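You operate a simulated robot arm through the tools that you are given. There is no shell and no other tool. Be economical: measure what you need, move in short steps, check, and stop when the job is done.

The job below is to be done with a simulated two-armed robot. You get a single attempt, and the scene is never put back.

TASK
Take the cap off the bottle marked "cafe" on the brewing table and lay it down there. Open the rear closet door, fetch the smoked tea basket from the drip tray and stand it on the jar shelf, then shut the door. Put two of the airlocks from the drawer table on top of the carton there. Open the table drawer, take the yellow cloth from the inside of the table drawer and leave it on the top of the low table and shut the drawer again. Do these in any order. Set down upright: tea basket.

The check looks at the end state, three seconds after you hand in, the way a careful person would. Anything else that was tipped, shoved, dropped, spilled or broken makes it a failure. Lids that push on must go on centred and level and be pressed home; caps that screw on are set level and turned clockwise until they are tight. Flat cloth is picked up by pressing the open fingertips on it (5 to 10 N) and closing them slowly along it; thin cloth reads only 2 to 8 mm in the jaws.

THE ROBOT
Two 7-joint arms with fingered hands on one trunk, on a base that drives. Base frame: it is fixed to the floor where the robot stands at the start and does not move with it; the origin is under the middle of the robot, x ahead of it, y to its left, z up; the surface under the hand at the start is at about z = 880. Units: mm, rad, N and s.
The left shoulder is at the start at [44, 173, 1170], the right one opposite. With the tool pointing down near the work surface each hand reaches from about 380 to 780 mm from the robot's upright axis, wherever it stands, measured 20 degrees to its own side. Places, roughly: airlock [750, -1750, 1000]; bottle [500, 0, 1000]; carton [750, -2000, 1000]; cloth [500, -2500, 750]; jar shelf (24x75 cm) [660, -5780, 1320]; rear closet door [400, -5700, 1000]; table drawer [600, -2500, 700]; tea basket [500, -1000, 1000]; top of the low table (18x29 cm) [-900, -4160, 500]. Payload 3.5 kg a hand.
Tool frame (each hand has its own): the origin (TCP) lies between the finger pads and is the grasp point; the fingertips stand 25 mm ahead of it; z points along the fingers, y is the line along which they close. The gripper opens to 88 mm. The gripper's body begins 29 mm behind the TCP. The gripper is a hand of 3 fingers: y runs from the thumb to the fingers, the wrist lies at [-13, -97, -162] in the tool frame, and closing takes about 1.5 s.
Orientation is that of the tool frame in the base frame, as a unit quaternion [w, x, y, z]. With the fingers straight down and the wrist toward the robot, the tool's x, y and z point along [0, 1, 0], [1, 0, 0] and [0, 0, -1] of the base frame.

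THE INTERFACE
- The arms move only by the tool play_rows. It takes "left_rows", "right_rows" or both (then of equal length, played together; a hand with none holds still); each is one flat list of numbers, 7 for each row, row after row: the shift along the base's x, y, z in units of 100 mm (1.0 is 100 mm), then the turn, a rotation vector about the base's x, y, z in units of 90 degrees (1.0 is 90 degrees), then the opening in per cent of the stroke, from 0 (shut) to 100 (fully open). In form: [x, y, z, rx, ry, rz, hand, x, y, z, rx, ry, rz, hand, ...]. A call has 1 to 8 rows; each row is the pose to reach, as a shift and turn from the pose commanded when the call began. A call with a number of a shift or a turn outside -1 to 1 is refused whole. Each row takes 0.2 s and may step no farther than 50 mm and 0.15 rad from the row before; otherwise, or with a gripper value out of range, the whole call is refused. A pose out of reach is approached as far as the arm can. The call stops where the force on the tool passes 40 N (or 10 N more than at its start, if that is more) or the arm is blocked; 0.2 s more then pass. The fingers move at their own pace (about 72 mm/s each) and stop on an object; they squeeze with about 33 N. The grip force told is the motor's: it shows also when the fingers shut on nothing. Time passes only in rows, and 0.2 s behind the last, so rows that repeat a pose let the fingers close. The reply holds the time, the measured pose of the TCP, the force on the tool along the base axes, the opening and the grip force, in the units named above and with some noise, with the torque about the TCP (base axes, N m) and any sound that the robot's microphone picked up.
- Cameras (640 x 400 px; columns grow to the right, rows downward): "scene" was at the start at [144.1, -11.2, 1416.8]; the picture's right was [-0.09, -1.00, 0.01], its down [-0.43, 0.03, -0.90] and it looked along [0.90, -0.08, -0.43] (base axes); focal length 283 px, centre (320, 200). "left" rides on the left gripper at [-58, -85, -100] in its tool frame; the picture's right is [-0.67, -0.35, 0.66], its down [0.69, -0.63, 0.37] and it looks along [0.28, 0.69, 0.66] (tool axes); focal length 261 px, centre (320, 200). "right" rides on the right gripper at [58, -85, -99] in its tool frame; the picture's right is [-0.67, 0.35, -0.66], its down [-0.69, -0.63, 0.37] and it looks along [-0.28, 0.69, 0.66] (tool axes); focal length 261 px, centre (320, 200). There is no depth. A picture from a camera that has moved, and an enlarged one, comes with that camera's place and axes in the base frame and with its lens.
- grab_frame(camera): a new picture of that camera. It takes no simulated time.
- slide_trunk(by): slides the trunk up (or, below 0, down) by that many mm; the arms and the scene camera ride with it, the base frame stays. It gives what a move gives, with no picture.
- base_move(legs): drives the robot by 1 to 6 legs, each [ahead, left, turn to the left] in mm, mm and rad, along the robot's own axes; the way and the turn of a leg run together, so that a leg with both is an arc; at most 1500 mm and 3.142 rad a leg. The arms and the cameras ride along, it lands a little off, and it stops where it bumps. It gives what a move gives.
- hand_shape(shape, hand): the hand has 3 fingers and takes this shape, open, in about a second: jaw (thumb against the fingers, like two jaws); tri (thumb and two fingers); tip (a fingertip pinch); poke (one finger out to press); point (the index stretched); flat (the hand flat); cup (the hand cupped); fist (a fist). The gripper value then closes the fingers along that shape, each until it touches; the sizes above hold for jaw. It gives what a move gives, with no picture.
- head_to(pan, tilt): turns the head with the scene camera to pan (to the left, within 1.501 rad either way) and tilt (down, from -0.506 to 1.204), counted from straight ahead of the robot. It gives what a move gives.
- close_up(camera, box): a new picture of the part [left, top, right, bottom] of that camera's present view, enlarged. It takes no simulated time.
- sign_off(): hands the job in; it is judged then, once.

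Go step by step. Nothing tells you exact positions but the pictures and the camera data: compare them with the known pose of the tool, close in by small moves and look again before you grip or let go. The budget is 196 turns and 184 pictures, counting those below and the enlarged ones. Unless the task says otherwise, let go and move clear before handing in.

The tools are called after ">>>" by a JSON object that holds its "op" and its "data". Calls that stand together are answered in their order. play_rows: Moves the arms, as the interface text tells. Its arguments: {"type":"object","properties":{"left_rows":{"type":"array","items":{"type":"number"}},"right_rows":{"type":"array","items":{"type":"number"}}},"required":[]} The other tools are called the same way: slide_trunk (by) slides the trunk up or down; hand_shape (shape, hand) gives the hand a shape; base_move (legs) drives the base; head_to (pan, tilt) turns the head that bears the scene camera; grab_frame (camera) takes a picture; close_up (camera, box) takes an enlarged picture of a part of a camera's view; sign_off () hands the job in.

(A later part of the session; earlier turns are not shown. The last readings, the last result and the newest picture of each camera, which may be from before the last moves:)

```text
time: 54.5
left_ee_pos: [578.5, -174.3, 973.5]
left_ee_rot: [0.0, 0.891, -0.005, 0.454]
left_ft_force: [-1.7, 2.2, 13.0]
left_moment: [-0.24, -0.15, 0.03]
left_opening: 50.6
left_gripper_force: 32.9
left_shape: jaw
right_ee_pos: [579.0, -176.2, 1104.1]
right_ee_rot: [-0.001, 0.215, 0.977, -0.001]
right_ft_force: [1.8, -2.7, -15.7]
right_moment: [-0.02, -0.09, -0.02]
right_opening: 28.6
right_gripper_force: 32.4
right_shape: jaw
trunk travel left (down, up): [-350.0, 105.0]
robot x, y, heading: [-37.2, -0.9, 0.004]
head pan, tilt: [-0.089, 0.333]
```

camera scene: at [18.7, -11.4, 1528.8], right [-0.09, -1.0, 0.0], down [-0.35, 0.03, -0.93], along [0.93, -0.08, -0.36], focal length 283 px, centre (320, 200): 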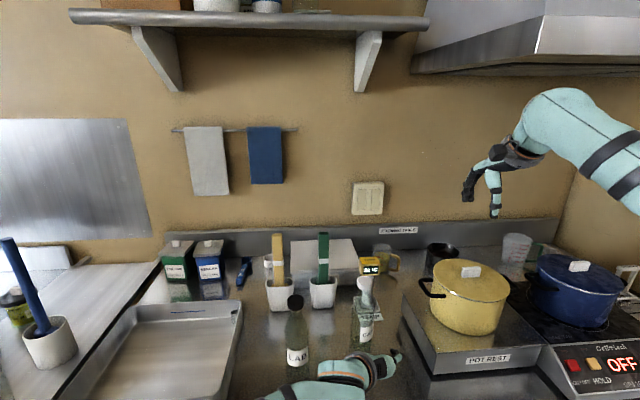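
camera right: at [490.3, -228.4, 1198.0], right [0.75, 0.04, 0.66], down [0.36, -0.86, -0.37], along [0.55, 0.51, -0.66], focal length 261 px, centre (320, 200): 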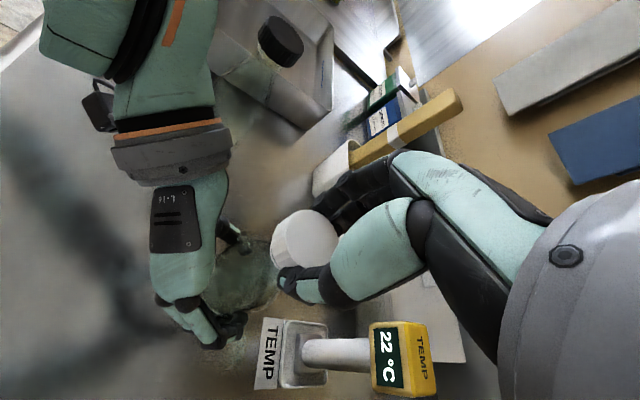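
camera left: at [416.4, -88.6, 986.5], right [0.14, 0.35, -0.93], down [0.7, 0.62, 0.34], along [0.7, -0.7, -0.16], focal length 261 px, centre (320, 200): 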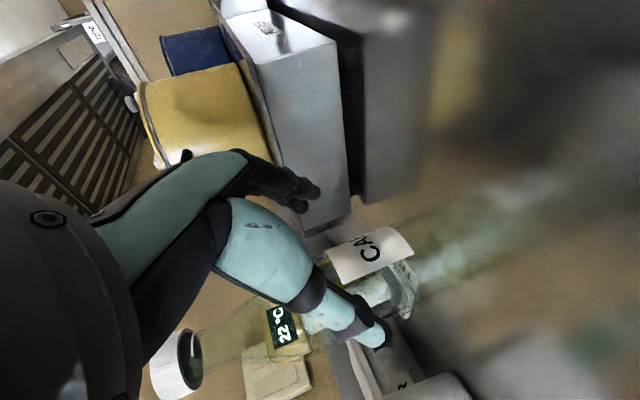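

Still threaded (about 16 N pull). Back down, and another ratchet stroke.

>>> {"op": "play_rows", "data": {"right_rows": [0, 0, -0.05, 0, 0, 0, 0, 0, 0, -0.05, 0, 0, 0, 60, 0, 0, -0.05, 0, 0, 0, 85, 0, 0, -0.05, 0, 0, 0, 85, 0, 0, -0.05, 0, 0, 0, 85, 0, 0, 0.25, 0, 0, 0, 85, 0, 0, 0.45, 0, 0, 0, 85]}}

>>> {"op": "play_rows", "data": {"right_rows": [0, 0, 0, 0, 0, -0.09, 85, 0, 0, 0, 0, 0, -0.18, 85, 0, 0, 0, 0, 0, -0.27, 85, 0, 0, 0, 0, 0, -0.36, 85, 0, 0, 0, 0, 0, -0.45, 85, 0, 0, 0, 0, 0, -0.54, 85, 0, 0, 0, 0, 0, -0.63, 85, 0, 0, 0, 0, 0, -0.72, 85]}}

>>> {"op": "play_rows", "data": {"right_rows": [0, 0, 0, 0, 0, -0.09, 85, 0, 0, 0, 0, 0, -0.18, 85, 0, 0, 0, 0, 0, -0.27, 85, 0, 0, 0, 0, 0, -0.36, 85, 0, 0, 0, 0, 0, -0.45, 85, 0, 0, 0, 0, 0, -0.54, 85, 0, 0, 0, 0, 0, -0.58, 85]}}

>>> {"op": "close_up", "data": {"camera": "right", "box": [200, 150, 400, 350]}}

>>> {"op": "close_up", "data": {"camera": "scene", "box": [280, 200, 440, 360]}}

```text
time: 56.1
left_ee_pos: [578.1, -173.3, 973.7]
left_ee_rot: [-0.001, 0.891, -0.007, 0.454]
left_ft_force: [1.3, -1.2, 3.2]
left_moment: [-0.08, -0.03, 0.02]
left_opening: 51.0
left_gripper_force: 32.9
left_shape: jaw
right_ee_pos: [580.4, -174.8, 1150.8]
right_ee_rot: [0.0, 0.214, 0.977, 0.0]
right_ft_force: [-0.1, 0.5, -0.7]
right_moment: [0.0, -0.02, -0.01]
right_opening: 74.8
right_gripper_force: 0.2
right_shape: jaw
trunk travel left (down, up): [-350.0, 105.0]
robot x, y, heading: [-38.2, 0.9, 0.006]
head pan, tilt: [-0.089, 0.333]
```

```text
time: 57.9
left_ee_pos: [579.5, -174.0, 973.5]
left_ee_rot: [0.0, 0.891, -0.005, 0.453]
left_ft_force: [1.3, 0.1, 3.1]
left_moment: [-0.11, -0.01, 0.01]
left_opening: 51.1
left_gripper_force: 32.6
left_shape: jaw
right_ee_pos: [579.4, -174.8, 1150.6]
right_ee_rot: [0.001, 0.705, 0.709, 0.0]
right_ft_force: [-1.0, 0.4, 0.4]
right_moment: [0.01, -0.03, 0.02]
right_opening: 74.7
right_gripper_force: 0.1
right_shape: jaw
trunk travel left (down, up): [-350.0, 105.0]
robot x, y, heading: [-35.5, -2.6, 0.0]
head pan, tilt: [-0.089, 0.333]
```

```text
time: 59.5
left_ee_pos: [578.4, -174.6, 974.4]
left_ee_rot: [0.0, 0.891, -0.006, 0.455]
left_ft_force: [0.6, -1.2, 3.9]
left_moment: [-0.11, 0.01, -0.01]
left_opening: 51.2
left_gripper_force: 32.5
left_shape: jaw
right_ee_pos: [579.0, -175.8, 1149.7]
right_ee_rot: [0.001, 0.945, 0.326, 0.0]
right_ft_force: [-0.4, 0.1, 0.5]
right_moment: [0.0, 0.0, 0.01]
right_opening: 74.5
right_gripper_force: 0.0
right_shape: jaw
trunk travel left (down, up): [-350.0, 105.0]
robot x, y, heading: [-34.8, -0.2, -0.0]
head pan, tilt: [-0.089, 0.333]
```

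```text
2.00 times, centred on (300, 250) of right
camera zoom: at [572.1, -73.0, 1248.6], right [-0.31, -0.69, 0.66], down [-0.93, 0.07, -0.37], along [0.2, -0.72, -0.66], focal length 521 px, centre (360, 100)
```

zoom: 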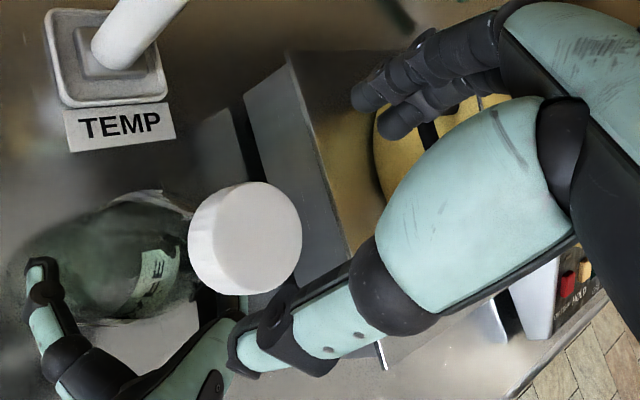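

```text
2.50 times, centred on (360, 280) of scene
camera zoom: at [63.4, -11.1, 1528.8], right [-0.09, -1.0, 0.0], down [-0.35, 0.03, -0.93], along [0.93, -0.08, -0.36], focal length 706 px, centre (220, 0)
```

zoom: 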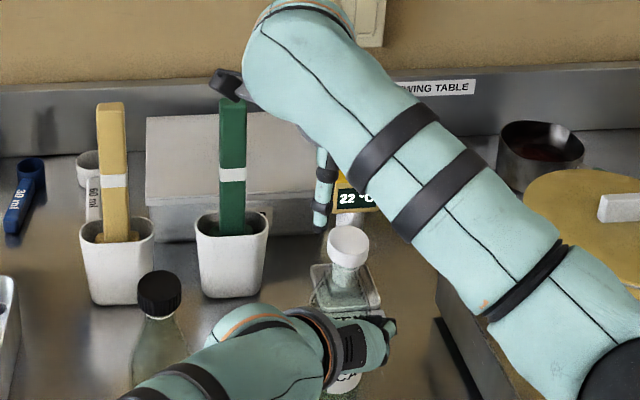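

>>> {"op": "play_rows", "data": {"right_rows": [-0.02, 0.02, -0.3, 0, 0, 0, 85, -0.02, 0.02, -0.5, 0, 0, 0, 85, -0.02, 0.02, -0.5, 0, 0, 0, 50, -0.02, 0.02, -0.5, 0, 0, 0, 40, -0.02, 0.02, -0.5, 0, 0, 0, 20, -0.02, 0.02, -0.5, 0, 0, 0, 0, -0.02, 0.02, -0.5, 0, 0, 0, 0, -0.02, 0.02, -0.5, 0, 0, 0, 0]}}

>>> {"op": "play_rows", "data": {"right_rows": [0, 0, 0, 0, 0, 0.09, 0, 0, 0, 0, 0, 0, 0.18, 0, 0, 0, 0, 0, 0, 0.27, 0, 0, 0, 0, 0, 0, 0.36, 0, 0, 0, 0.01, 0, 0, 0.45, 0, 0, 0, 0.01, 0, 0, 0.54, 0, 0, 0, 0.01, 0, 0, 0.63, 0, 0, 0, 0.01, 0, 0, 0.72, 0]}}

>>> {"op": "play_rows", "data": {"right_rows": [0, 0, 0, 0, 0, 0.09, 0, 0, 0, 0, 0, 0, 0.18, 0, 0, 0, 0, 0, 0, 0.27, 0, 0, 0, 0, 0, 0, 0.36, 0, 0, 0, 0.01, 0, 0, 0.45, 0, 0, 0, 0.01, 0, 0, 0.54, 0, 0, 0, 0.01, 0, 0, 0.6, 0]}}

>>> {"op": "play_rows", "data": {"right_rows": [0, 0, 0.03, 0, 0, 0, 0, 0, 0, 0.06, 0, 0, 0, 0]}}

>>> {"op": "close_up", "data": {"camera": "right", "box": [180, 150, 380, 350]}}

```text
time: 61.3
left_ee_pos: [578.5, -173.5, 972.9]
left_ee_rot: [-0.001, 0.891, -0.007, 0.454]
left_ft_force: [0.5, -1.6, 3.2]
left_moment: [-0.09, -0.01, 0.0]
left_opening: 51.3
left_gripper_force: 32.3
left_shape: jaw
right_ee_pos: [578.4, -172.4, 1099.7]
right_ee_rot: [0.0, 0.945, 0.327, 0.001]
right_ft_force: [0.0, -0.7, -1.3]
right_moment: [-0.02, -0.03, -0.01]
right_opening: 28.8
right_gripper_force: 32.7
right_shape: jaw
trunk travel left (down, up): [-350.0, 105.0]
robot x, y, heading: [-33.5, -2.6, 0.001]
head pan, tilt: [-0.089, 0.333]
```

```text
time: 63.1
left_ee_pos: [579.9, -174.6, 973.6]
left_ee_rot: [-0.001, 0.891, -0.007, 0.454]
left_ft_force: [1.0, -0.3, 3.5]
left_moment: [-0.05, -0.01, -0.01]
left_opening: 51.1
left_gripper_force: 33.1
left_shape: jaw
right_ee_pos: [577.2, -172.7, 1101.2]
right_ee_rot: [-0.001, 0.622, 0.783, 0.001]
right_ft_force: [-0.5, 1.2, -0.4]
right_moment: [0.0, 0.01, 0.02]
right_opening: 28.7
right_gripper_force: 33.0
right_shape: jaw
trunk travel left (down, up): [-350.0, 105.0]
robot x, y, heading: [-37.4, 0.2, 0.004]
head pan, tilt: [-0.089, 0.333]
```

```text
time: 64.7
left_ee_pos: [578.9, -173.7, 973.6]
left_ee_rot: [0.001, 0.891, -0.005, 0.455]
left_ft_force: [1.7, -0.7, 3.1]
left_moment: [-0.05, 0.02, 0.02]
left_opening: 51.2
left_gripper_force: 32.6
left_shape: jaw
right_ee_pos: [577.5, -173.0, 1102.6]
right_ee_rot: [0.0, 0.198, 0.98, 0.0]
right_ft_force: [-0.2, 0.0, 0.4]
right_moment: [-0.04, -0.02, -0.04]
right_opening: 28.2
right_gripper_force: 33.3
right_shape: jaw
trunk travel left (down, up): [-350.0, 105.0]
robot x, y, heading: [-33.3, 2.2, -0.004]
head pan, tilt: [-0.089, 0.333]
```

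```text
time: 65.3
left_ee_pos: [578.1, -174.1, 973.3]
left_ee_rot: [-0.001, 0.891, -0.006, 0.454]
left_ft_force: [0.9, -0.3, 2.7]
left_moment: [-0.08, 0.03, -0.02]
left_opening: 51.5
left_gripper_force: 33.5
left_shape: jaw
right_ee_pos: [578.3, -172.7, 1108.1]
right_ee_rot: [0.0, 0.199, 0.98, 0.0]
right_ft_force: [-1.0, -0.3, -0.2]
right_moment: [0.01, 0.05, -0.02]
right_opening: 28.8
right_gripper_force: 32.9
right_shape: jaw
trunk travel left (down, up): [-350.0, 105.0]
robot x, y, heading: [-39.7, 0.0, 0.002]
head pan, tilt: [-0.089, 0.333]
```

```text
2.00 times, centred on (280, 250) of right
camera zoom: at [490.4, -228.7, 1206.8], right [0.75, 0.06, 0.66], down [0.39, -0.85, -0.37], along [0.53, 0.53, -0.66], focal length 521 px, centre (400, 100)
```

zoom: 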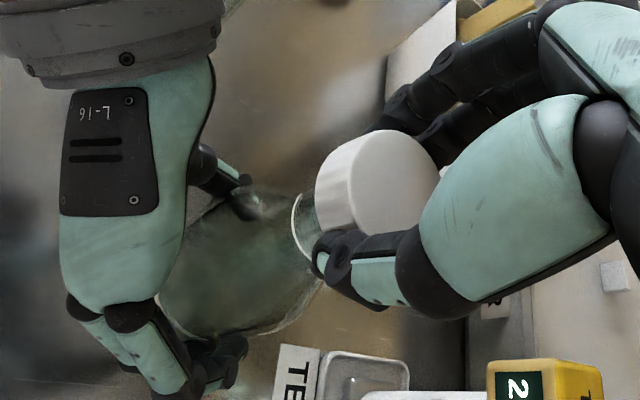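

The cap is free (no force). Lifting it clear.

>>> {"op": "play_rows", "data": {"right_rows": [0, 0, 0.4, 0, 0, 0, 0, 0, 0, 0.8, 0, 0, 0, 0, 0, 0, 1, 0, 0, 0, 0]}}

>>> {"op": "play_rows", "data": {"right_rows": [0, -0.2, 0, 0, 0, -0.09, 0, 0, -0.4, 0, 0, 0, -0.18, 0, 0, -0.6, 0, 0, 0, -0.27, 0, 0, -0.8, 0, 0, 0, -0.36, 0, 0, -0.9, 0, 0, 0, -0.45, 0, 0, -1, 0, 0, 0, -0.54, 0, 0, -1, 0, 0, 0, -0.63, 0]}}

>>> {"op": "grab_frame", "data": {"camera": "scene"}}

>>> {"op": "grab_frame", "data": {"camera": "right"}}

```text
time: 66.1
left_ee_pos: [579.0, -174.4, 972.9]
left_ee_rot: [0.0, 0.891, -0.005, 0.453]
left_ft_force: [1.1, -1.0, 2.9]
left_moment: [-0.08, 0.02, -0.01]
left_opening: 51.1
left_gripper_force: 33.2
left_shape: jaw
right_ee_pos: [578.5, -173.1, 1207.8]
right_ee_rot: [0.0, 0.199, 0.98, 0.001]
right_ft_force: [0.3, 0.3, 0.7]
right_moment: [0.0, 0.02, 0.01]
right_opening: 28.5
right_gripper_force: 32.7
right_shape: jaw
trunk travel left (down, up): [-350.0, 105.0]
robot x, y, heading: [-34.6, -1.6, -0.001]
head pan, tilt: [-0.089, 0.333]
```

```text
time: 67.7
left_ee_pos: [578.0, -173.4, 973.3]
left_ee_rot: [-0.001, 0.891, -0.006, 0.454]
left_ft_force: [0.8, -0.6, 1.5]
left_moment: [-0.08, 0.02, 0.0]
left_opening: 51.2
left_gripper_force: 32.8
left_shape: jaw
right_ee_pos: [577.1, -272.5, 1207.7]
right_ee_rot: [0.0, 0.641, 0.768, 0.0]
right_ft_force: [0.2, -0.4, -0.9]
right_moment: [-0.02, -0.01, -0.01]
right_opening: 28.9
right_gripper_force: 33.4
right_shape: jaw
trunk travel left (down, up): [-350.0, 105.0]
robot x, y, heading: [-37.2, 1.7, -0.004]
head pan, tilt: [-0.089, 0.333]
```

```text
123 pictures are left
camera scene: at [63.3, -11.0, 1528.8], right [-0.09, -1.0, 0.0], down [-0.35, 0.03, -0.93], along [0.93, -0.08, -0.36], focal length 283 px, centre (320, 200)
```

scene: 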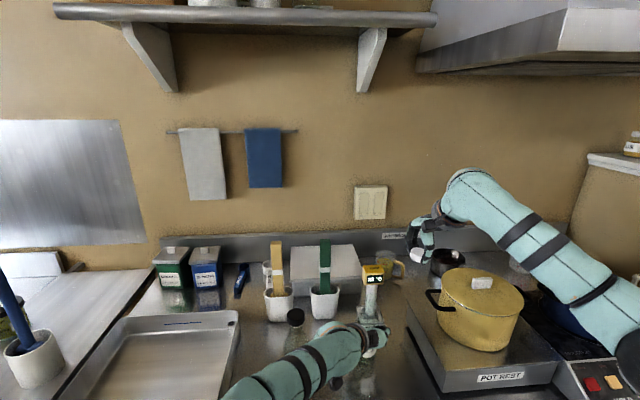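

```text
122 pictures are left
camera right: at [483.3, -231.2, 1307.2], right [0.46, -0.6, 0.66], down [-0.5, -0.79, -0.37], along [0.73, -0.16, -0.66], focal length 261 px, centre (320, 200)
```

right: 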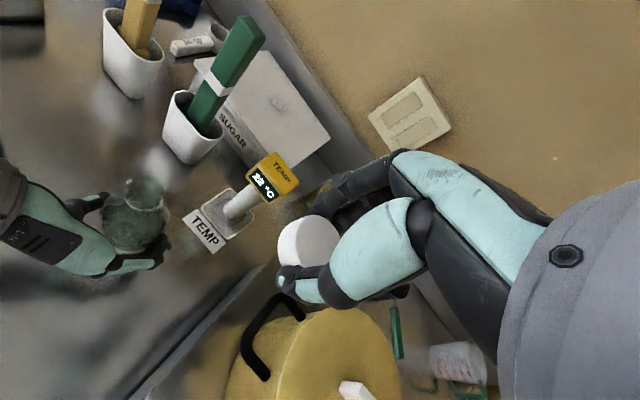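

Cap is off. Now slowly opening the left hand to let the bottle stand.

>>> {"op": "play_rows", "data": {"left_rows": [0, 0, 0, 0, 0, 0, 58, 0, 0, 0, 0, 0, 0, 60, 0, 0, 0, 0, 0, 0, 63, 0, 0, 0, 0, 0, 0, 67, 0, 0, 0, 0, 0, 0, 75, 0, 0, 0, 0, 0, 0, 85, 0, 0, 0, 0, 0, 0, 100]}}

>>> {"op": "close_up", "data": {"camera": "right", "box": [40, 130, 240, 330]}}

```text
time: 69.3
left_ee_pos: [578.7, -174.6, 973.9]
left_ee_rot: [0.0, 0.891, -0.007, 0.454]
left_ft_force: [0.2, -0.2, 0.5]
left_moment: [-0.01, 0.0, -0.01]
left_opening: 87.2
left_gripper_force: 0.2
left_shape: jaw
right_ee_pos: [578.1, -272.9, 1209.6]
right_ee_rot: [0.0, 0.641, 0.768, 0.0]
right_ft_force: [0.0, 0.3, 0.1]
right_moment: [-0.01, -0.01, -0.03]
right_opening: 28.8
right_gripper_force: 32.9
right_shape: jaw
trunk travel left (down, up): [-350.0, 105.0]
robot x, y, heading: [-39.8, -0.3, 0.001]
head pan, tilt: [-0.089, 0.333]
```

```text
2.00 times, centred on (140, 230) of right
camera zoom: at [483.5, -231.5, 1307.1], right [0.46, -0.6, 0.66], down [-0.5, -0.79, -0.37], along [0.73, -0.16, -0.66], focal length 521 px, centre (680, 140)
```

zoom: 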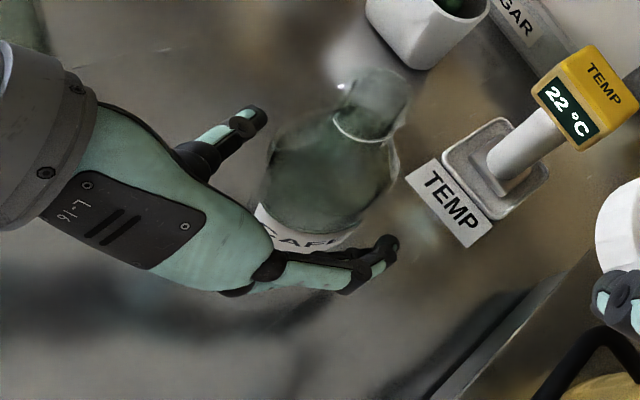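

Bottle stands. Backing the left hand out.

>>> {"op": "play_rows", "data": {"left_rows": [-0.3, 0, 0, 0, 0, 0, 100, -0.7, 0, 0, 0, 0, 0, 100, -1, 0, 0, 0, 0, 0, 100]}}

>>> {"op": "play_rows", "data": {"left_rows": [-0.1, 0, 0.4, 0, 0, 0, 100, -0.1, 0, 0.8, 0, 0, 0, 100, -0.1, 0, 1, 0, 0, 0, 100]}}

>>> {"op": "play_rows", "data": {"left_rows": [0, 0, 0.4, 0, 0, 0, 100, 0, 0.2, 0.8, 0, 0, 0, 100, 0, 0.4, 1, 0, 0, 0, 100, 0, 0.7, 1, 0, 0, 0, 100, 0, 1, 1, 0, 0, 0, 100]}}

>>> {"op": "grab_frame", "data": {"camera": "scene"}}

>>> {"op": "grab_frame", "data": {"camera": "right"}}

```text
time: 70.1
left_ee_pos: [478.6, -174.7, 975.5]
left_ee_rot: [-0.001, 0.89, -0.006, 0.455]
left_ft_force: [-0.2, -0.1, 1.1]
left_moment: [-0.03, -0.01, 0.02]
left_opening: 87.7
left_gripper_force: 0.2
left_shape: jaw
left hand out of reach, approached as far as the arm can: row 1
right_ee_pos: [577.9, -273.3, 1208.7]
right_ee_rot: [0.0, 0.641, 0.768, 0.001]
right_ft_force: [-0.3, -0.5, 0.4]
right_moment: [0.0, 0.02, -0.04]
right_opening: 28.8
right_gripper_force: 33.4
right_shape: jaw
trunk travel left (down, up): [-350.0, 105.0]
robot x, y, heading: [-34.0, 2.0, -0.0]
head pan, tilt: [-0.089, 0.333]
```

```text
time: 70.9
left_ee_pos: [470.2, -174.7, 1074.5]
left_ee_rot: [-0.001, 0.89, -0.006, 0.455]
left_ft_force: [0.1, -0.5, 0.4]
left_moment: [0.02, 0.03, 0.02]
left_opening: 87.9
left_gripper_force: 0.0
left_shape: jaw
right_ee_pos: [577.9, -272.4, 1208.6]
right_ee_rot: [0.0, 0.641, 0.768, 0.0]
right_ft_force: [-0.7, 0.1, -0.5]
right_moment: [0.01, -0.03, 0.03]
right_opening: 28.6
right_gripper_force: 33.4
right_shape: jaw
trunk travel left (down, up): [-350.0, 105.0]
robot x, y, heading: [-36.6, -0.2, -0.0]
head pan, tilt: [-0.089, 0.333]
```

```text
time: 72.1
left_ee_pos: [466.4, -73.0, 1174.9]
left_ee_rot: [0.0, 0.891, -0.006, 0.455]
left_ft_force: [-0.7, -0.3, -0.5]
left_moment: [0.01, -0.02, -0.02]
left_opening: 87.9
left_gripper_force: 0.0
left_shape: jaw
right_ee_pos: [578.2, -271.4, 1208.8]
right_ee_rot: [0.0, 0.641, 0.767, 0.0]
right_ft_force: [-0.1, 0.3, 0.9]
right_moment: [-0.01, 0.0, -0.01]
right_opening: 28.6
right_gripper_force: 33.1
right_shape: jaw
trunk travel left (down, up): [-350.0, 105.0]
robot x, y, heading: [-36.8, 1.2, 0.004]
head pan, tilt: [-0.089, 0.333]
```

```text
120 pictures are left
camera scene: at [63.6, -9.6, 1528.8], right [-0.09, -1.0, 0.0], down [-0.35, 0.03, -0.93], along [0.93, -0.09, -0.36], focal length 283 px, centre (320, 200)
```

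scene: 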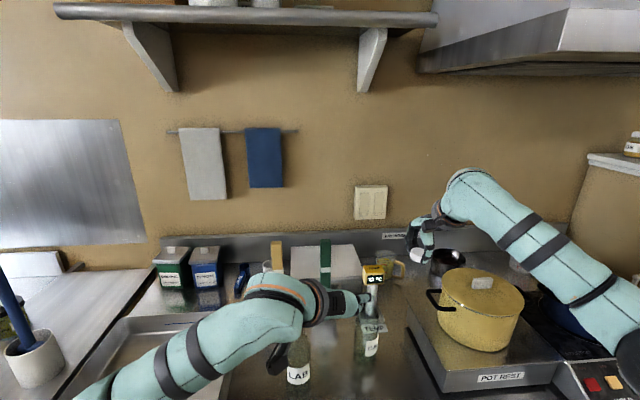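

```text
119 pictures are left
camera right: at [483.4, -230.0, 1307.4], right [0.46, -0.6, 0.66], down [-0.5, -0.79, -0.37], along [0.73, -0.16, -0.66], focal length 261 px, centre (320, 200)
```

right: 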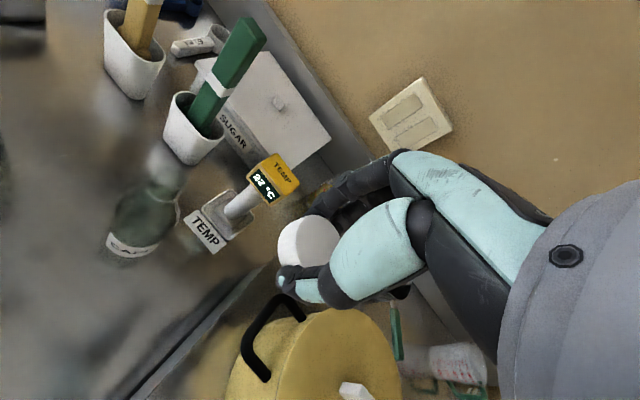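

Bottle stands upright. Laying the cap on the clear surface at about [475, -220].

>>> {"op": "play_rows", "data": {"right_rows": [-0.3, 0.1, 0, 0, 0, 0, 0, -0.6, 0.25, -0.1, 0, 0, 0, 0, -0.9, 0.4, -0.4, 0, 0, 0, 0, -1, 0.5, -0.8, 0, 0, 0, 0, -1, 0.5, -1, 0, 0, 0, 0], "left_rows": [0, 0.25, 0, 0, 0, 0, 100, 0, 0.5, 0, 0, 0, 0, 100, 0, 0.8, 0, 0, 0, 0, 100, 0, 1, 0, 0, 0, 0, 100, 0, 1, 0, 0, 0, 0, 100]}}

>>> {"op": "play_rows", "data": {"right_rows": [0, 0, -0.4, 0, 0, 0, 0, 0, 0, -0.8, 0, 0, 0, 0, 0, 0, -1, 0, 0, 0, 0]}}

>>> {"op": "play_rows", "data": {"right_rows": [0, 0, -0.4, 0, 0, 0, 0, 0, 0, -0.65, 0, 0, 0, 0, 0, 0, -0.75, 0, 0, 0, 0]}}

>>> {"op": "close_up", "data": {"camera": "scene", "box": [320, 240, 480, 400]}}

>>> {"op": "grab_frame", "data": {"camera": "right"}}

```text
time: 73.3
left_ee_pos: [469.1, 25.9, 1171.3]
left_ee_rot: [0.0, 0.891, -0.007, 0.454]
left_ft_force: [0.0, 0.9, 0.1]
left_moment: [0.0, 0.01, -0.03]
left_opening: 87.8
left_gripper_force: 0.0
left_shape: jaw
right_ee_pos: [476.1, -223.1, 1106.6]
right_ee_rot: [-0.001, 0.641, 0.768, 0.001]
right_ft_force: [0.1, -0.4, -0.8]
right_moment: [0.01, -0.02, 0.02]
right_opening: 28.6
right_gripper_force: 32.8
right_shape: jaw
trunk travel left (down, up): [-350.0, 105.0]
robot x, y, heading: [-34.2, -0.2, -0.0]
head pan, tilt: [-0.089, 0.333]
```

```text
time: 74.1
left_ee_pos: [468.4, 26.7, 1171.1]
left_ee_rot: [-0.001, 0.891, -0.006, 0.455]
left_ft_force: [0.9, 0.5, 0.6]
left_moment: [0.0, -0.02, -0.01]
left_opening: 87.9
left_gripper_force: 0.1
left_shape: jaw
right_ee_pos: [477.2, -222.8, 1007.3]
right_ee_rot: [0.0, 0.64, 0.768, 0.0]
right_ft_force: [0.2, 1.3, 0.7]
right_moment: [0.04, 0.01, -0.02]
right_opening: 28.4
right_gripper_force: 32.5
right_shape: jaw
trunk travel left (down, up): [-350.0, 105.0]
robot x, y, heading: [-36.4, 0.0, -0.002]
head pan, tilt: [-0.089, 0.333]
```

```text
time: 74.9
left_ee_pos: [468.7, 25.5, 1172.2]
left_ee_rot: [-0.001, 0.891, -0.006, 0.455]
left_ft_force: [-1.0, 0.2, -0.6]
left_moment: [0.01, -0.04, 0.01]
left_opening: 88.0
left_gripper_force: 0.1
left_shape: jaw
right_ee_pos: [478.8, -223.7, 932.7]
right_ee_rot: [0.0, 0.64, 0.769, 0.0]
right_ft_force: [0.7, -0.7, -0.2]
right_moment: [0.04, -0.01, 0.0]
right_opening: 28.2
right_gripper_force: 32.8
right_shape: jaw
trunk travel left (down, up): [-350.0, 105.0]
robot x, y, heading: [-36.1, -2.3, 0.0]
head pan, tilt: [-0.089, 0.333]
```

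```text
2.50 times, centred on (400, 320) of scene
camera zoom: at [63.5, -11.1, 1528.8], right [-0.09, -1.0, 0.0], down [-0.35, 0.03, -0.93], along [0.93, -0.08, -0.36], focal length 706 px, centre (120, -100)
```

zoom: 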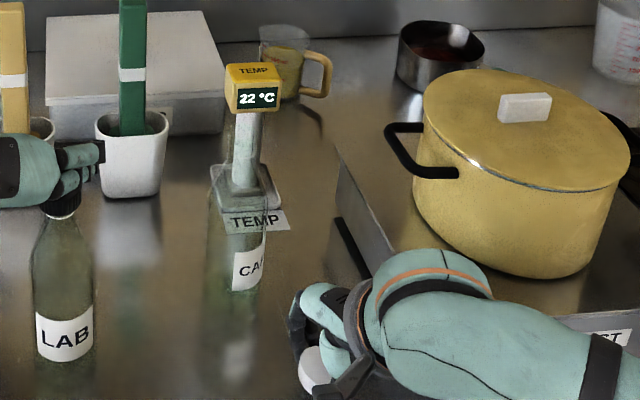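

```text
117 pictures are left
camera right: at [383.6, -181.7, 1031.0], right [0.46, -0.6, 0.66], down [-0.5, -0.79, -0.37], along [0.73, -0.16, -0.66], focal length 261 px, centre (320, 200)
```

right: 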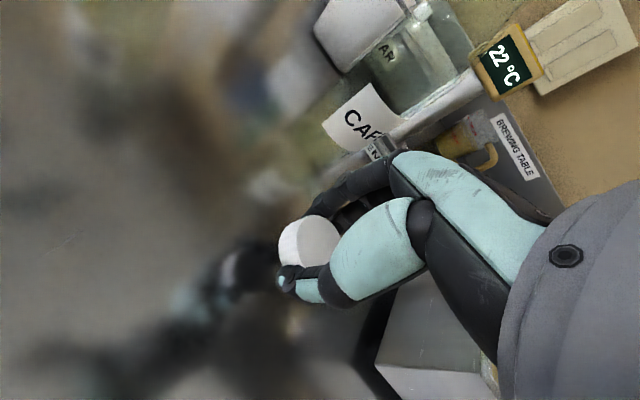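

>>> {"op": "play_rows", "data": {"right_rows": [0, 0, -0.05, 0, 0, 0, 0, 0, 0, -0.1, 0, 0, 0, 0, 0, 0, -0.15, 0, 0, 0, 0]}}

>>> {"op": "play_rows", "data": {"right_rows": [0, 0, -0.03, 0, 0, 0, 0, 0, 0, -0.06, 0, 0, 0, 0]}}

```text
time: 75.7
left_ee_pos: [468.5, 25.6, 1172.2]
left_ee_rot: [-0.001, 0.891, -0.006, 0.455]
left_ft_force: [-0.1, 0.4, 0.9]
left_moment: [-0.02, 0.0, -0.01]
left_opening: 87.6
left_gripper_force: 0.1
left_shape: jaw
right_ee_pos: [478.4, -223.7, 918.9]
right_ee_rot: [0.0, 0.64, 0.768, 0.0]
right_ft_force: [0.2, -0.3, 0.0]
right_moment: [-0.01, -0.02, 0.0]
right_opening: 28.6
right_gripper_force: 33.1
right_shape: jaw
trunk travel left (down, up): [-350.0, 105.0]
robot x, y, heading: [-37.6, 2.4, -0.002]
head pan, tilt: [-0.089, 0.333]
```

```text
time: 76.3
left_ee_pos: [468.8, 24.6, 1171.8]
left_ee_rot: [-0.001, 0.891, -0.005, 0.455]
left_ft_force: [-0.3, -0.1, -0.3]
left_moment: [0.01, 0.0, -0.02]
left_opening: 87.9
left_gripper_force: 0.1
left_shape: jaw
right_ee_pos: [478.6, -222.8, 912.6]
right_ee_rot: [0.0, 0.641, 0.768, 0.0]
right_ft_force: [0.0, 0.0, -0.8]
right_moment: [0.02, -0.01, -0.01]
right_opening: 28.8
right_gripper_force: 32.9
right_shape: jaw
trunk travel left (down, up): [-350.0, 105.0]
robot x, y, heading: [-34.8, 0.1, 0.002]
head pan, tilt: [-0.089, 0.333]
```

>>> {"op": "play_rows", "data": {"right_rows": [0, 0, -0.03, 0, 0, 0, 0, 0, 0, -0.06, 0, 0, 0, 0]}}

>>> {"op": "close_up", "data": {"camera": "right", "box": [220, 150, 420, 350]}}

```text
time: 76.9
left_ee_pos: [468.9, 25.6, 1172.2]
left_ee_rot: [-0.001, 0.891, -0.006, 0.455]
left_ft_force: [0.2, 0.5, -0.8]
left_moment: [0.05, 0.01, -0.01]
left_opening: 87.8
left_gripper_force: 0.1
left_shape: jaw
right_ee_pos: [476.7, -222.8, 906.0]
right_ee_rot: [0.0, 0.641, 0.768, 0.0]
right_ft_force: [-0.2, -0.5, 0.3]
right_moment: [-0.01, -0.02, 0.0]
right_opening: 28.3
right_gripper_force: 32.9
right_shape: jaw
trunk travel left (down, up): [-350.0, 105.0]
robot x, y, heading: [-35.7, -2.6, 0.003]
head pan, tilt: [-0.089, 0.333]
```

```text
2.00 times, centred on (320, 250) of right
camera zoom: at [383.2, -181.7, 1004.7], right [0.46, -0.6, 0.66], down [-0.5, -0.79, -0.37], along [0.73, -0.16, -0.66], focal length 521 px, centre (320, 100)
```

zoom: 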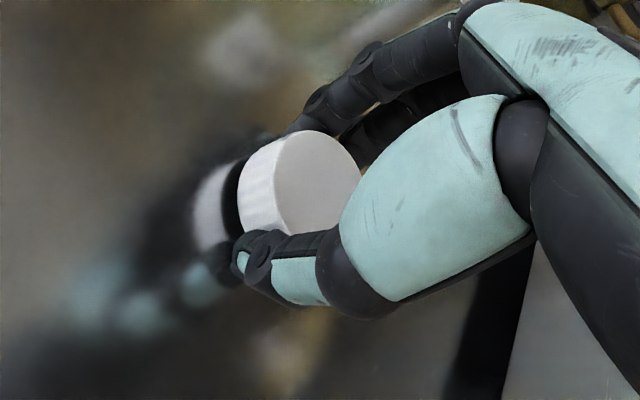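

>>> {"op": "play_rows", "data": {"right_rows": [0, 0, -0.02, 0, 0, 0, 0, 0, 0, -0.04, 0, 0, 0, 0]}}

>>> {"op": "play_rows", "data": {"right_rows": [0, 0, -0.02, 0, 0, 0, 0, 0, 0, -0.03, 0, 0, 0, 0]}}

```text
time: 77.5
left_ee_pos: [466.6, 26.4, 1172.8]
left_ee_rot: [0.0, 0.89, -0.005, 0.456]
left_ft_force: [-0.2, -0.1, 0.1]
left_moment: [0.03, 0.01, 0.03]
left_opening: 87.8
left_gripper_force: 0.1
left_shape: jaw
right_ee_pos: [476.8, -222.7, 906.7]
right_ee_rot: [0.002, 0.641, 0.767, 0.003]
right_ft_force: [0.1, -2.4, 24.5]
right_moment: [0.0, 0.44, 0.0]
right_opening: 28.9
right_gripper_force: 32.8
right_shape: jaw
trunk travel left (down, up): [-350.0, 105.0]
robot x, y, heading: [-36.7, -3.1, -0.001]
head pan, tilt: [-0.089, 0.333]
```

```text
time: 78.0
left_ee_pos: [465.7, 25.8, 1171.9]
left_ee_rot: [0.0, 0.89, -0.005, 0.456]
left_ft_force: [1.2, -0.2, 0.4]
left_moment: [-0.01, 0.03, -0.01]
left_opening: 87.8
left_gripper_force: 0.1
left_shape: jaw
right_ee_pos: [480.0, -222.1, 904.7]
right_ee_rot: [0.003, 0.641, 0.768, 0.006]
right_ft_force: [-5.6, -0.6, 24.1]
right_moment: [-0.04, 0.67, 0.0]
right_opening: 29.4
right_gripper_force: 32.8
right_shape: jaw
trunk travel left (down, up): [-350.0, 105.0]
robot x, y, heading: [-37.8, -0.1, 0.005]
head pan, tilt: [-0.089, 0.333]
stopped in row 2 (right hand): the force on the tool passed its limit at 43 N (the readings are from after the stop); the commanded pose is now the measured one
```

Contact with the table. Easing up 1 mm and opening.

>>> {"op": "play_rows", "data": {"right_rows": [0, 0, 0.02, 0, 0, 0, 10, 0, 0, 0.02, 0, 0, 0, 38, 0, 0, 0.02, 0, 0, 0, 45, 0, 0, 0.02, 0, 0, 0, 60, 0, 0, 0.02, 0, 0, 0, 80, 0, 0, 0.02, 0, 0, 0, 100, 0, 0, 0.02, 0, 0, 0, 100]}}

>>> {"op": "play_rows", "data": {"right_rows": [0, 0, 0.3, 0, 0, 0, 100, 0, 0, 0.7, 0, 0, 0, 100, 0, 0, 1, 0, 0, 0, 100]}}

>>> {"op": "play_rows", "data": {"right_rows": [0, 0, 0.4, 0, 0, 0, 100, 0, 0, 0.8, 0, 0, 0, 100, 0, 0, 1, 0, 0, 0, 100]}}

>>> {"op": "grab_frame", "data": {"camera": "scene"}}

>>> {"op": "grab_frame", "data": {"camera": "right"}}

```text
time: 79.6
left_ee_pos: [466.9, 25.6, 1172.1]
left_ee_rot: [-0.001, 0.891, -0.006, 0.454]
left_ft_force: [0.6, 0.5, 0.4]
left_moment: [-0.05, -0.02, 0.0]
left_opening: 87.9
left_gripper_force: 0.1
left_shape: jaw
right_ee_pos: [477.7, -221.9, 905.0]
right_ee_rot: [0.002, 0.64, 0.768, 0.004]
right_ft_force: [-3.3, 0.0, 9.2]
right_moment: [-0.01, -0.41, 0.03]
right_opening: 86.7
right_gripper_force: 0.1
right_shape: jaw
trunk travel left (down, up): [-350.0, 105.0]
robot x, y, heading: [-37.0, -1.8, -0.004]
head pan, tilt: [-0.089, 0.333]
```

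```text
time: 80.4
left_ee_pos: [468.9, 24.8, 1172.3]
left_ee_rot: [0.0, 0.891, -0.005, 0.454]
left_ft_force: [0.2, 0.5, -0.3]
left_moment: [0.0, 0.02, -0.03]
left_opening: 88.2
left_gripper_force: 0.2
left_shape: jaw
right_ee_pos: [479.0, -222.6, 1005.1]
right_ee_rot: [0.002, 0.64, 0.768, 0.004]
right_ft_force: [-0.3, 0.4, 0.0]
right_moment: [0.02, 0.02, 0.03]
right_opening: 87.7
right_gripper_force: 0.1
right_shape: jaw
trunk travel left (down, up): [-350.0, 105.0]
robot x, y, heading: [-39.0, -2.8, 0.0]
head pan, tilt: [-0.089, 0.333]
```

```text
time: 81.2
left_ee_pos: [468.6, 26.4, 1172.6]
left_ee_rot: [-0.001, 0.891, -0.006, 0.455]
left_ft_force: [0.5, -0.5, 0.3]
left_moment: [-0.02, -0.01, 0.0]
left_opening: 88.1
left_gripper_force: 0.1
left_shape: jaw
right_ee_pos: [480.1, -223.1, 1106.1]
right_ee_rot: [0.0, 0.641, 0.768, 0.003]
right_ft_force: [-0.4, 0.7, 0.5]
right_moment: [0.02, 0.04, 0.01]
right_opening: 87.8
right_gripper_force: 0.1
right_shape: jaw
trunk travel left (down, up): [-350.0, 105.0]
robot x, y, heading: [-38.2, -2.4, 0.001]
head pan, tilt: [-0.089, 0.333]
```

```text
115 pictures are left
camera scene: at [63.6, -11.2, 1528.8], right [-0.09, -1.0, 0.0], down [-0.35, 0.03, -0.93], along [0.93, -0.08, -0.36], focal length 283 px, centre (320, 200)
```

scene: 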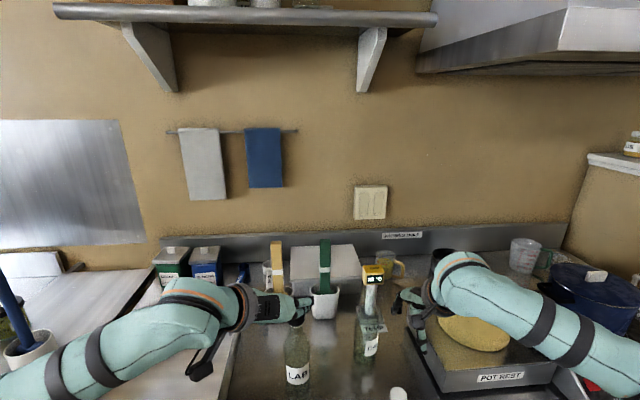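

```text
114 pictures are left
camera right: at [384.3, -181.9, 1203.4], right [0.46, -0.6, 0.66], down [-0.49, -0.79, -0.37], along [0.74, -0.16, -0.66], focal length 261 px, centre (320, 200)
```

right: 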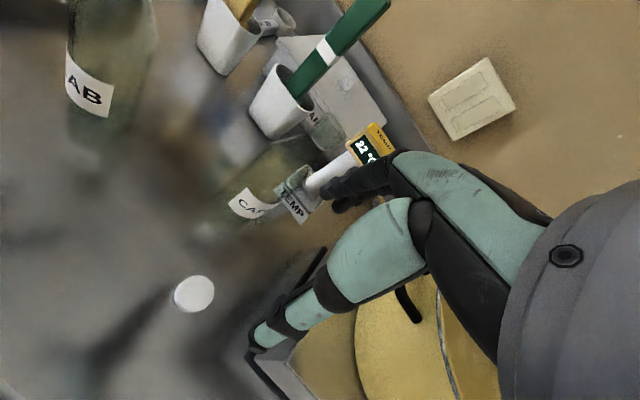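

Cap is laid down on the brewing table. Now retracting both arms to safe driving poses.

>>> {"op": "play_rows", "data": {"right_rows": [0, 0, 0.25, 0, 0, 0, 100, 0, 0, 0.5, 0, 0, 0, 100, 0, 0, 0.75, 0, 0, 0, 100, 0, 0, 1, 0, 0, 0, 100, 0, 0, 1, 0, 0, 0, 100], "left_rows": [0, 0, 0.2, 0, -0.08, 0, 100, 0, 0.1, 0.4, 0, -0.16, 0, 100, 0, 0.2, 0.6, 0, -0.24, 0, 100, 0, 0.3, 0.8, 0, -0.32, 0, 100, 0, 0.4, 1, 0, -0.39, 0, 100]}}

>>> {"op": "play_rows", "data": {"right_rows": [-0.1, -0.2, 0.3, 0, 0, -0.03, 100, -0.2, -0.3, 0.6, 0, 0, -0.06, 100, -0.3, -0.4, 0.8, 0, 0, -0.09, 100, -0.4, -0.5, 1, 0, 0, -0.115, 100, -0.5, -0.6, 1, 0, 0, -0.115, 100, -0.6, -0.7, 1, 0, 0, -0.115, 100, -0.6, -0.7, 1, 0, 0, -0.115, 100, -0.6, -0.7, 1, 0, 0, -0.115, 100], "left_rows": [0.05, 0.05, 0, -0.048, 0.048, 0.048, 100, 0.1, 0.1, 0, -0.096, 0.096, 0.096, 100, 0.1, 0.15, 0, -0.144, 0.144, 0.144, 100, 0.1, 0.2, 0, -0.192, 0.192, 0.192, 100, 0.1, 0.25, 0, -0.24, 0.24, 0.24, 100, 0.1, 0.3, 0, -0.289, 0.289, 0.289, 100, 0.05, 0.35, 0, -0.337, 0.337, 0.337, 100, 0, 0.4, 0, -0.385, 0.385, 0.385, 100]}}

>>> {"op": "play_rows", "data": {"left_rows": [0, 0.1, 0, -0.048, 0.048, 0.048, 100, 0, 0.2, 0, -0.096, 0.096, 0.096, 100, 0, 0.3, 0, -0.144, 0.144, 0.144, 100, 0, 0.4, 0, -0.192, 0.192, 0.192, 100, 0, 0.4, 0, -0.24, 0.24, 0.24, 100, 0, 0.4, 0, -0.289, 0.289, 0.289, 100, 0, 0.4, 0, -0.337, 0.337, 0.337, 100, 0, 0.4, 0, -0.385, 0.385, 0.385, 100]}}

>>> {"op": "head_to", "data": {"pan": -0.9, "tilt": 0.5}}

>>> {"op": "grab_frame", "data": {"camera": "scene"}}

```text
time: 82.4
left_ee_pos: [467.5, 64.1, 1271.6]
left_ee_rot: [-0.002, 0.711, -0.005, 0.703]
left_ft_force: [0.2, 0.5, 0.6]
left_moment: [-0.01, 0.02, 0.04]
left_opening: 87.8
left_gripper_force: 0.1
left_shape: jaw
right_ee_pos: [480.1, -222.5, 1204.1]
right_ee_rot: [0.003, 0.641, 0.768, 0.003]
right_ft_force: [0.6, 0.0, -0.4]
right_moment: [-0.03, 0.03, 0.0]
right_opening: 87.9
right_gripper_force: 0.1
right_shape: jaw
trunk travel left (down, up): [-350.0, 105.0]
robot x, y, heading: [-35.6, 0.3, 0.003]
head pan, tilt: [-0.089, 0.333]
```

```text
time: 84.2
left_ee_pos: [469.7, 105.2, 1271.7]
left_ee_rot: [0.002, 0.822, 0.404, 0.403]
left_ft_force: [0.2, -0.5, -0.3]
left_moment: [-0.03, 0.03, 0.02]
left_opening: 88.1
left_gripper_force: 0.1
left_shape: jaw
right_ee_pos: [420.0, -292.5, 1304.8]
right_ee_rot: [0.002, 0.708, 0.706, 0.003]
right_ft_force: [-0.2, 0.4, -0.2]
right_moment: [0.01, -0.03, 0.0]
right_opening: 87.8
right_gripper_force: 0.1
right_shape: jaw
trunk travel left (down, up): [-350.0, 105.0]
robot x, y, heading: [-38.2, 1.8, -0.0]
head pan, tilt: [-0.089, 0.333]
```

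```text
time: 86.2
left_ee_pos: [474.3, 178.7, 1280.7]
left_ee_rot: [0.003, 0.684, 0.729, 0.013]
left_ft_force: [-0.1, -0.6, -0.4]
left_moment: [0.01, 0.01, -0.01]
left_opening: 88.1
left_gripper_force: 0.1
left_shape: jaw
right_ee_pos: [419.8, -292.8, 1305.3]
right_ee_rot: [0.002, 0.708, 0.707, 0.002]
right_ft_force: [0.3, -0.7, -0.4]
right_moment: [-0.01, 0.03, 0.01]
right_opening: 87.9
right_gripper_force: 0.1
right_shape: jaw
trunk travel left (down, up): [-350.0, 105.0]
robot x, y, heading: [-40.0, -4.7, -0.0]
head pan, tilt: [-0.089, 0.333]
stopped in row 8 (left hand): the arm was blocked; the commanded pose is now the measured one
```

```text
time: 87.3
left_ee_pos: [473.8, 178.7, 1279.5]
left_ee_rot: [0.004, 0.685, 0.728, 0.014]
left_ft_force: [-0.2, -0.4, -0.5]
left_moment: [-0.04, 0.0, -0.02]
left_opening: 87.7
left_gripper_force: 0.1
left_shape: jaw
right_ee_pos: [420.1, -292.2, 1306.2]
right_ee_rot: [0.002, 0.707, 0.707, 0.002]
right_ft_force: [0.3, 0.0, 0.2]
right_moment: [0.0, 0.03, -0.01]
right_opening: 87.7
right_gripper_force: 0.0
right_shape: jaw
trunk travel left (down, up): [-350.0, 105.0]
robot x, y, heading: [-38.7, 1.2, -0.003]
head pan, tilt: [-0.901, 0.499]
```

```text
113 pictures are left
camera scene: at [26.9, -74.2, 1514.6], right [-0.78, -0.62, 0.02], down [-0.32, 0.37, -0.87], along [0.53, -0.69, -0.5], focal length 283 px, centre (320, 200)
```

scene: 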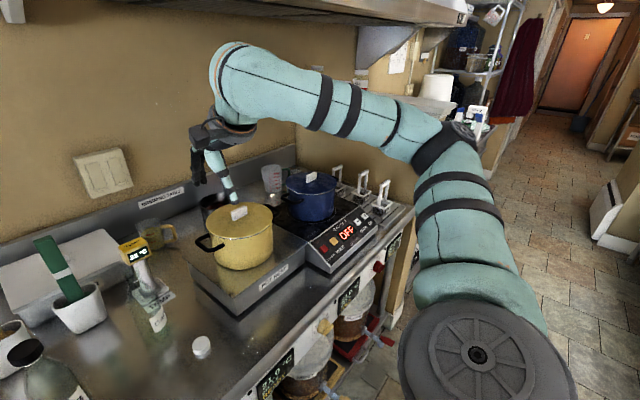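

Path to the right is an aisle along the counters. Backing off 150 mm and strafing right toward the tea basket at y ≈ -1000.

>>> {"op": "base_move", "data": {"legs": [[-120, 0, 0], [0, -850, 0]]}}

>>> {"op": "head_to", "data": {"pan": -0.1, "tilt": 0.5}}

>>> {"op": "grab_frame", "data": {"camera": "scene"}}

```text
time: 92.7
left_ee_pos: [353.7, -663.9, 1279.3]
left_ee_rot: [0.004, 0.684, 0.73, 0.014]
left_ft_force: [0.5, -0.1, -0.3]
left_moment: [-0.02, 0.02, -0.02]
left_opening: 87.7
left_gripper_force: 0.1
left_shape: jaw
right_ee_pos: [300.9, -1136.4, 1305.7]
right_ee_rot: [0.002, 0.706, 0.709, 0.003]
right_ft_force: [-0.3, -0.6, -0.5]
right_moment: [-0.01, 0.05, 0.01]
right_opening: 87.8
right_gripper_force: 0.0
right_shape: jaw
trunk travel left (down, up): [-350.0, 105.0]
robot x, y, heading: [-154.9, -844.0, 0.01]
head pan, tilt: [-0.901, 0.499]
```

```text
time: 93.8
left_ee_pos: [352.9, -663.5, 1279.2]
left_ee_rot: [0.003, 0.682, 0.731, 0.014]
left_ft_force: [-0.6, -1.0, 0.6]
left_moment: [-0.01, -0.03, -0.03]
left_opening: 87.7
left_gripper_force: 0.0
left_shape: jaw
right_ee_pos: [301.0, -1135.7, 1305.9]
right_ee_rot: [0.003, 0.706, 0.708, 0.002]
right_ft_force: [-0.4, -0.2, -1.6]
right_moment: [0.03, 0.0, 0.01]
right_opening: 88.0
right_gripper_force: 0.1
right_shape: jaw
trunk travel left (down, up): [-350.0, 105.0]
robot x, y, heading: [-157.5, -843.2, 0.006]
head pan, tilt: [-0.099, 0.499]
```

```text
112 pictures are left
camera scene: at [-58.7, -856.1, 1513.5], right [-0.1, -1.0, 0.0], down [-0.5, 0.05, -0.86], along [0.86, -0.08, -0.51], focal length 283 px, centre (320, 200)
```

scene: 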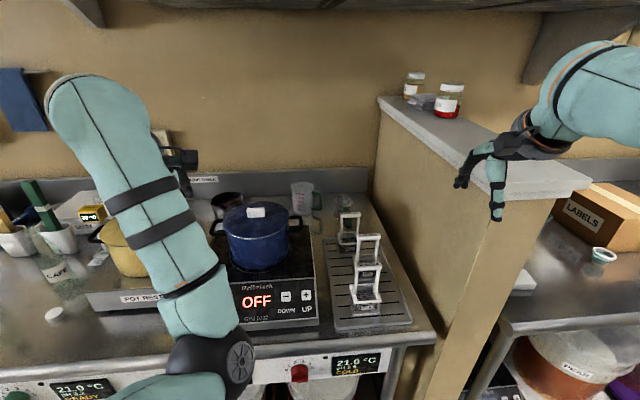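

>>> {"op": "close_up", "data": {"camera": "scene", "box": [310, 200, 420, 340]}}

>>> {"op": "grab_frame", "data": {"camera": "right"}}

```text
2.86 times, centred on (365, 270) of scene
camera zoom: at [-58.7, -856.1, 1513.5], right [-0.1, -1.0, 0.0], down [-0.5, 0.05, -0.86], along [0.86, -0.08, -0.51], focal length 807 px, centre (191, 0)
```

zoom: 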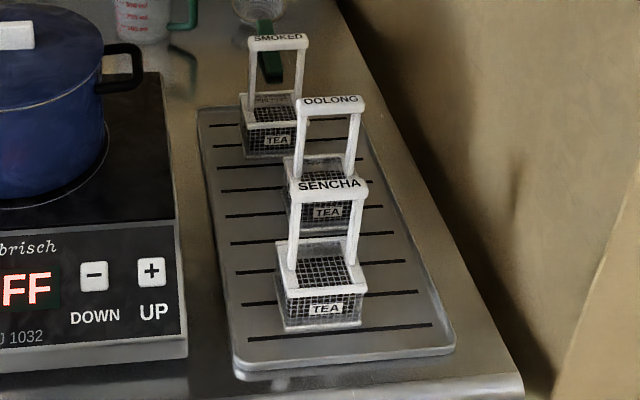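

```text
110 pictures are left
camera right: at [214.8, -1079.2, 1403.3], right [0.35, -0.67, 0.66], down [-0.63, -0.69, -0.37], along [0.7, -0.28, -0.66], focal length 261 px, centre (320, 200)
```

right: 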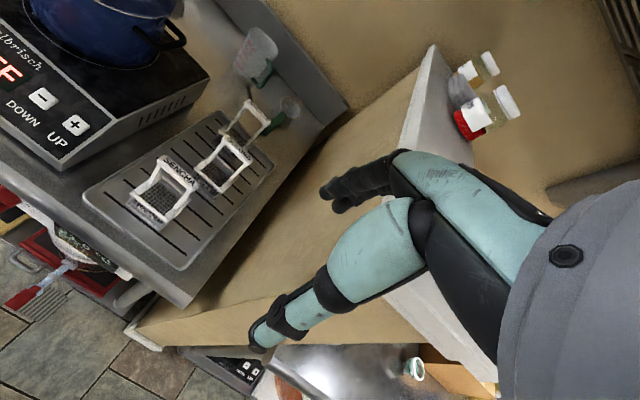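

SMOKED is the rear basket; its handle bar is near [665, -1020, 1027] and runs along y. A partition ledge (y < -1160, top z ≈ 1310) is close to the right hand, so I'll first shift left, then go ahead.

>>> {"op": "base_move", "data": {"legs": [[0, 120, 0], [160, 0, 0]]}}

>>> {"op": "grab_frame", "data": {"camera": "scene"}}

>>> {"op": "grab_frame", "data": {"camera": "right"}}

```text
time: 96.1
left_ee_pos: [508.3, -541.3, 1281.5]
left_ee_rot: [0.004, 0.683, 0.73, 0.015]
left_ft_force: [-0.3, -0.8, 0.5]
left_moment: [0.01, -0.04, 0.01]
left_opening: 87.8
left_gripper_force: 0.0
left_shape: jaw
right_ee_pos: [456.2, -1015.1, 1306.6]
right_ee_rot: [0.004, 0.706, 0.708, 0.003]
right_ft_force: [-0.6, 0.6, 0.3]
right_moment: [0.02, -0.01, -0.01]
right_opening: 87.8
right_gripper_force: 0.0
right_shape: jaw
trunk travel left (down, up): [-350.0, 105.0]
robot x, y, heading: [0.6, -721.0, 0.002]
head pan, tilt: [-0.099, 0.499]
```

```text
109 pictures are left
camera scene: at [95.2, -734.1, 1513.9], right [-0.1, -1.0, 0.0], down [-0.5, 0.05, -0.86], along [0.86, -0.09, -0.5], focal length 283 px, centre (320, 200)
```

scene: 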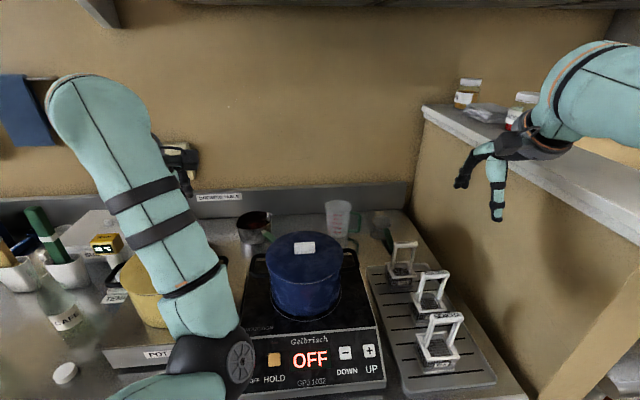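

```text
108 pictures are left
camera right: at [368.6, -957.7, 1404.3], right [0.34, -0.67, 0.66], down [-0.63, -0.69, -0.37], along [0.7, -0.28, -0.65], focal length 261 px, centre (320, 200)
```

right: 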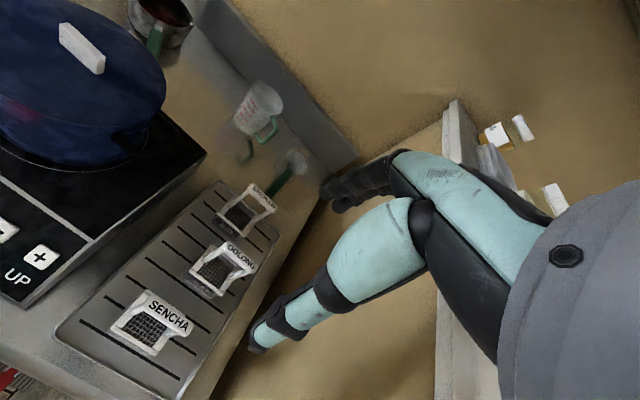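

>>> {"op": "close_up", "data": {"camera": "scene", "box": [360, 220, 460, 290]}}

>>> {"op": "close_up", "data": {"camera": "right", "box": [190, 160, 300, 240]}}

```text
5.71 times, centred on (410, 255) of scene
camera zoom: at [95.2, -734.1, 1513.9], right [-0.1, -1.0, 0.0], down [-0.5, 0.05, -0.86], along [0.86, -0.09, -0.5], focal length 1615 px, centre (-194, -114)
```

zoom: 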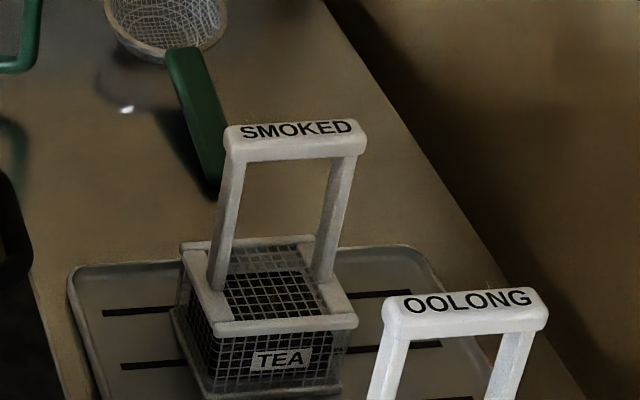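

```text
5.00 times, centred on (245, 200) of right
camera zoom: at [368.6, -957.7, 1404.3], right [0.34, -0.67, 0.66], down [-0.63, -0.69, -0.37], along [0.7, -0.28, -0.65], focal length 1303 px, centre (695, 200)
```

zoom: 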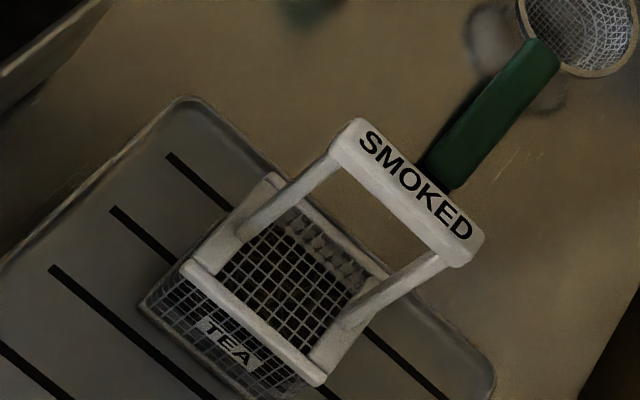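

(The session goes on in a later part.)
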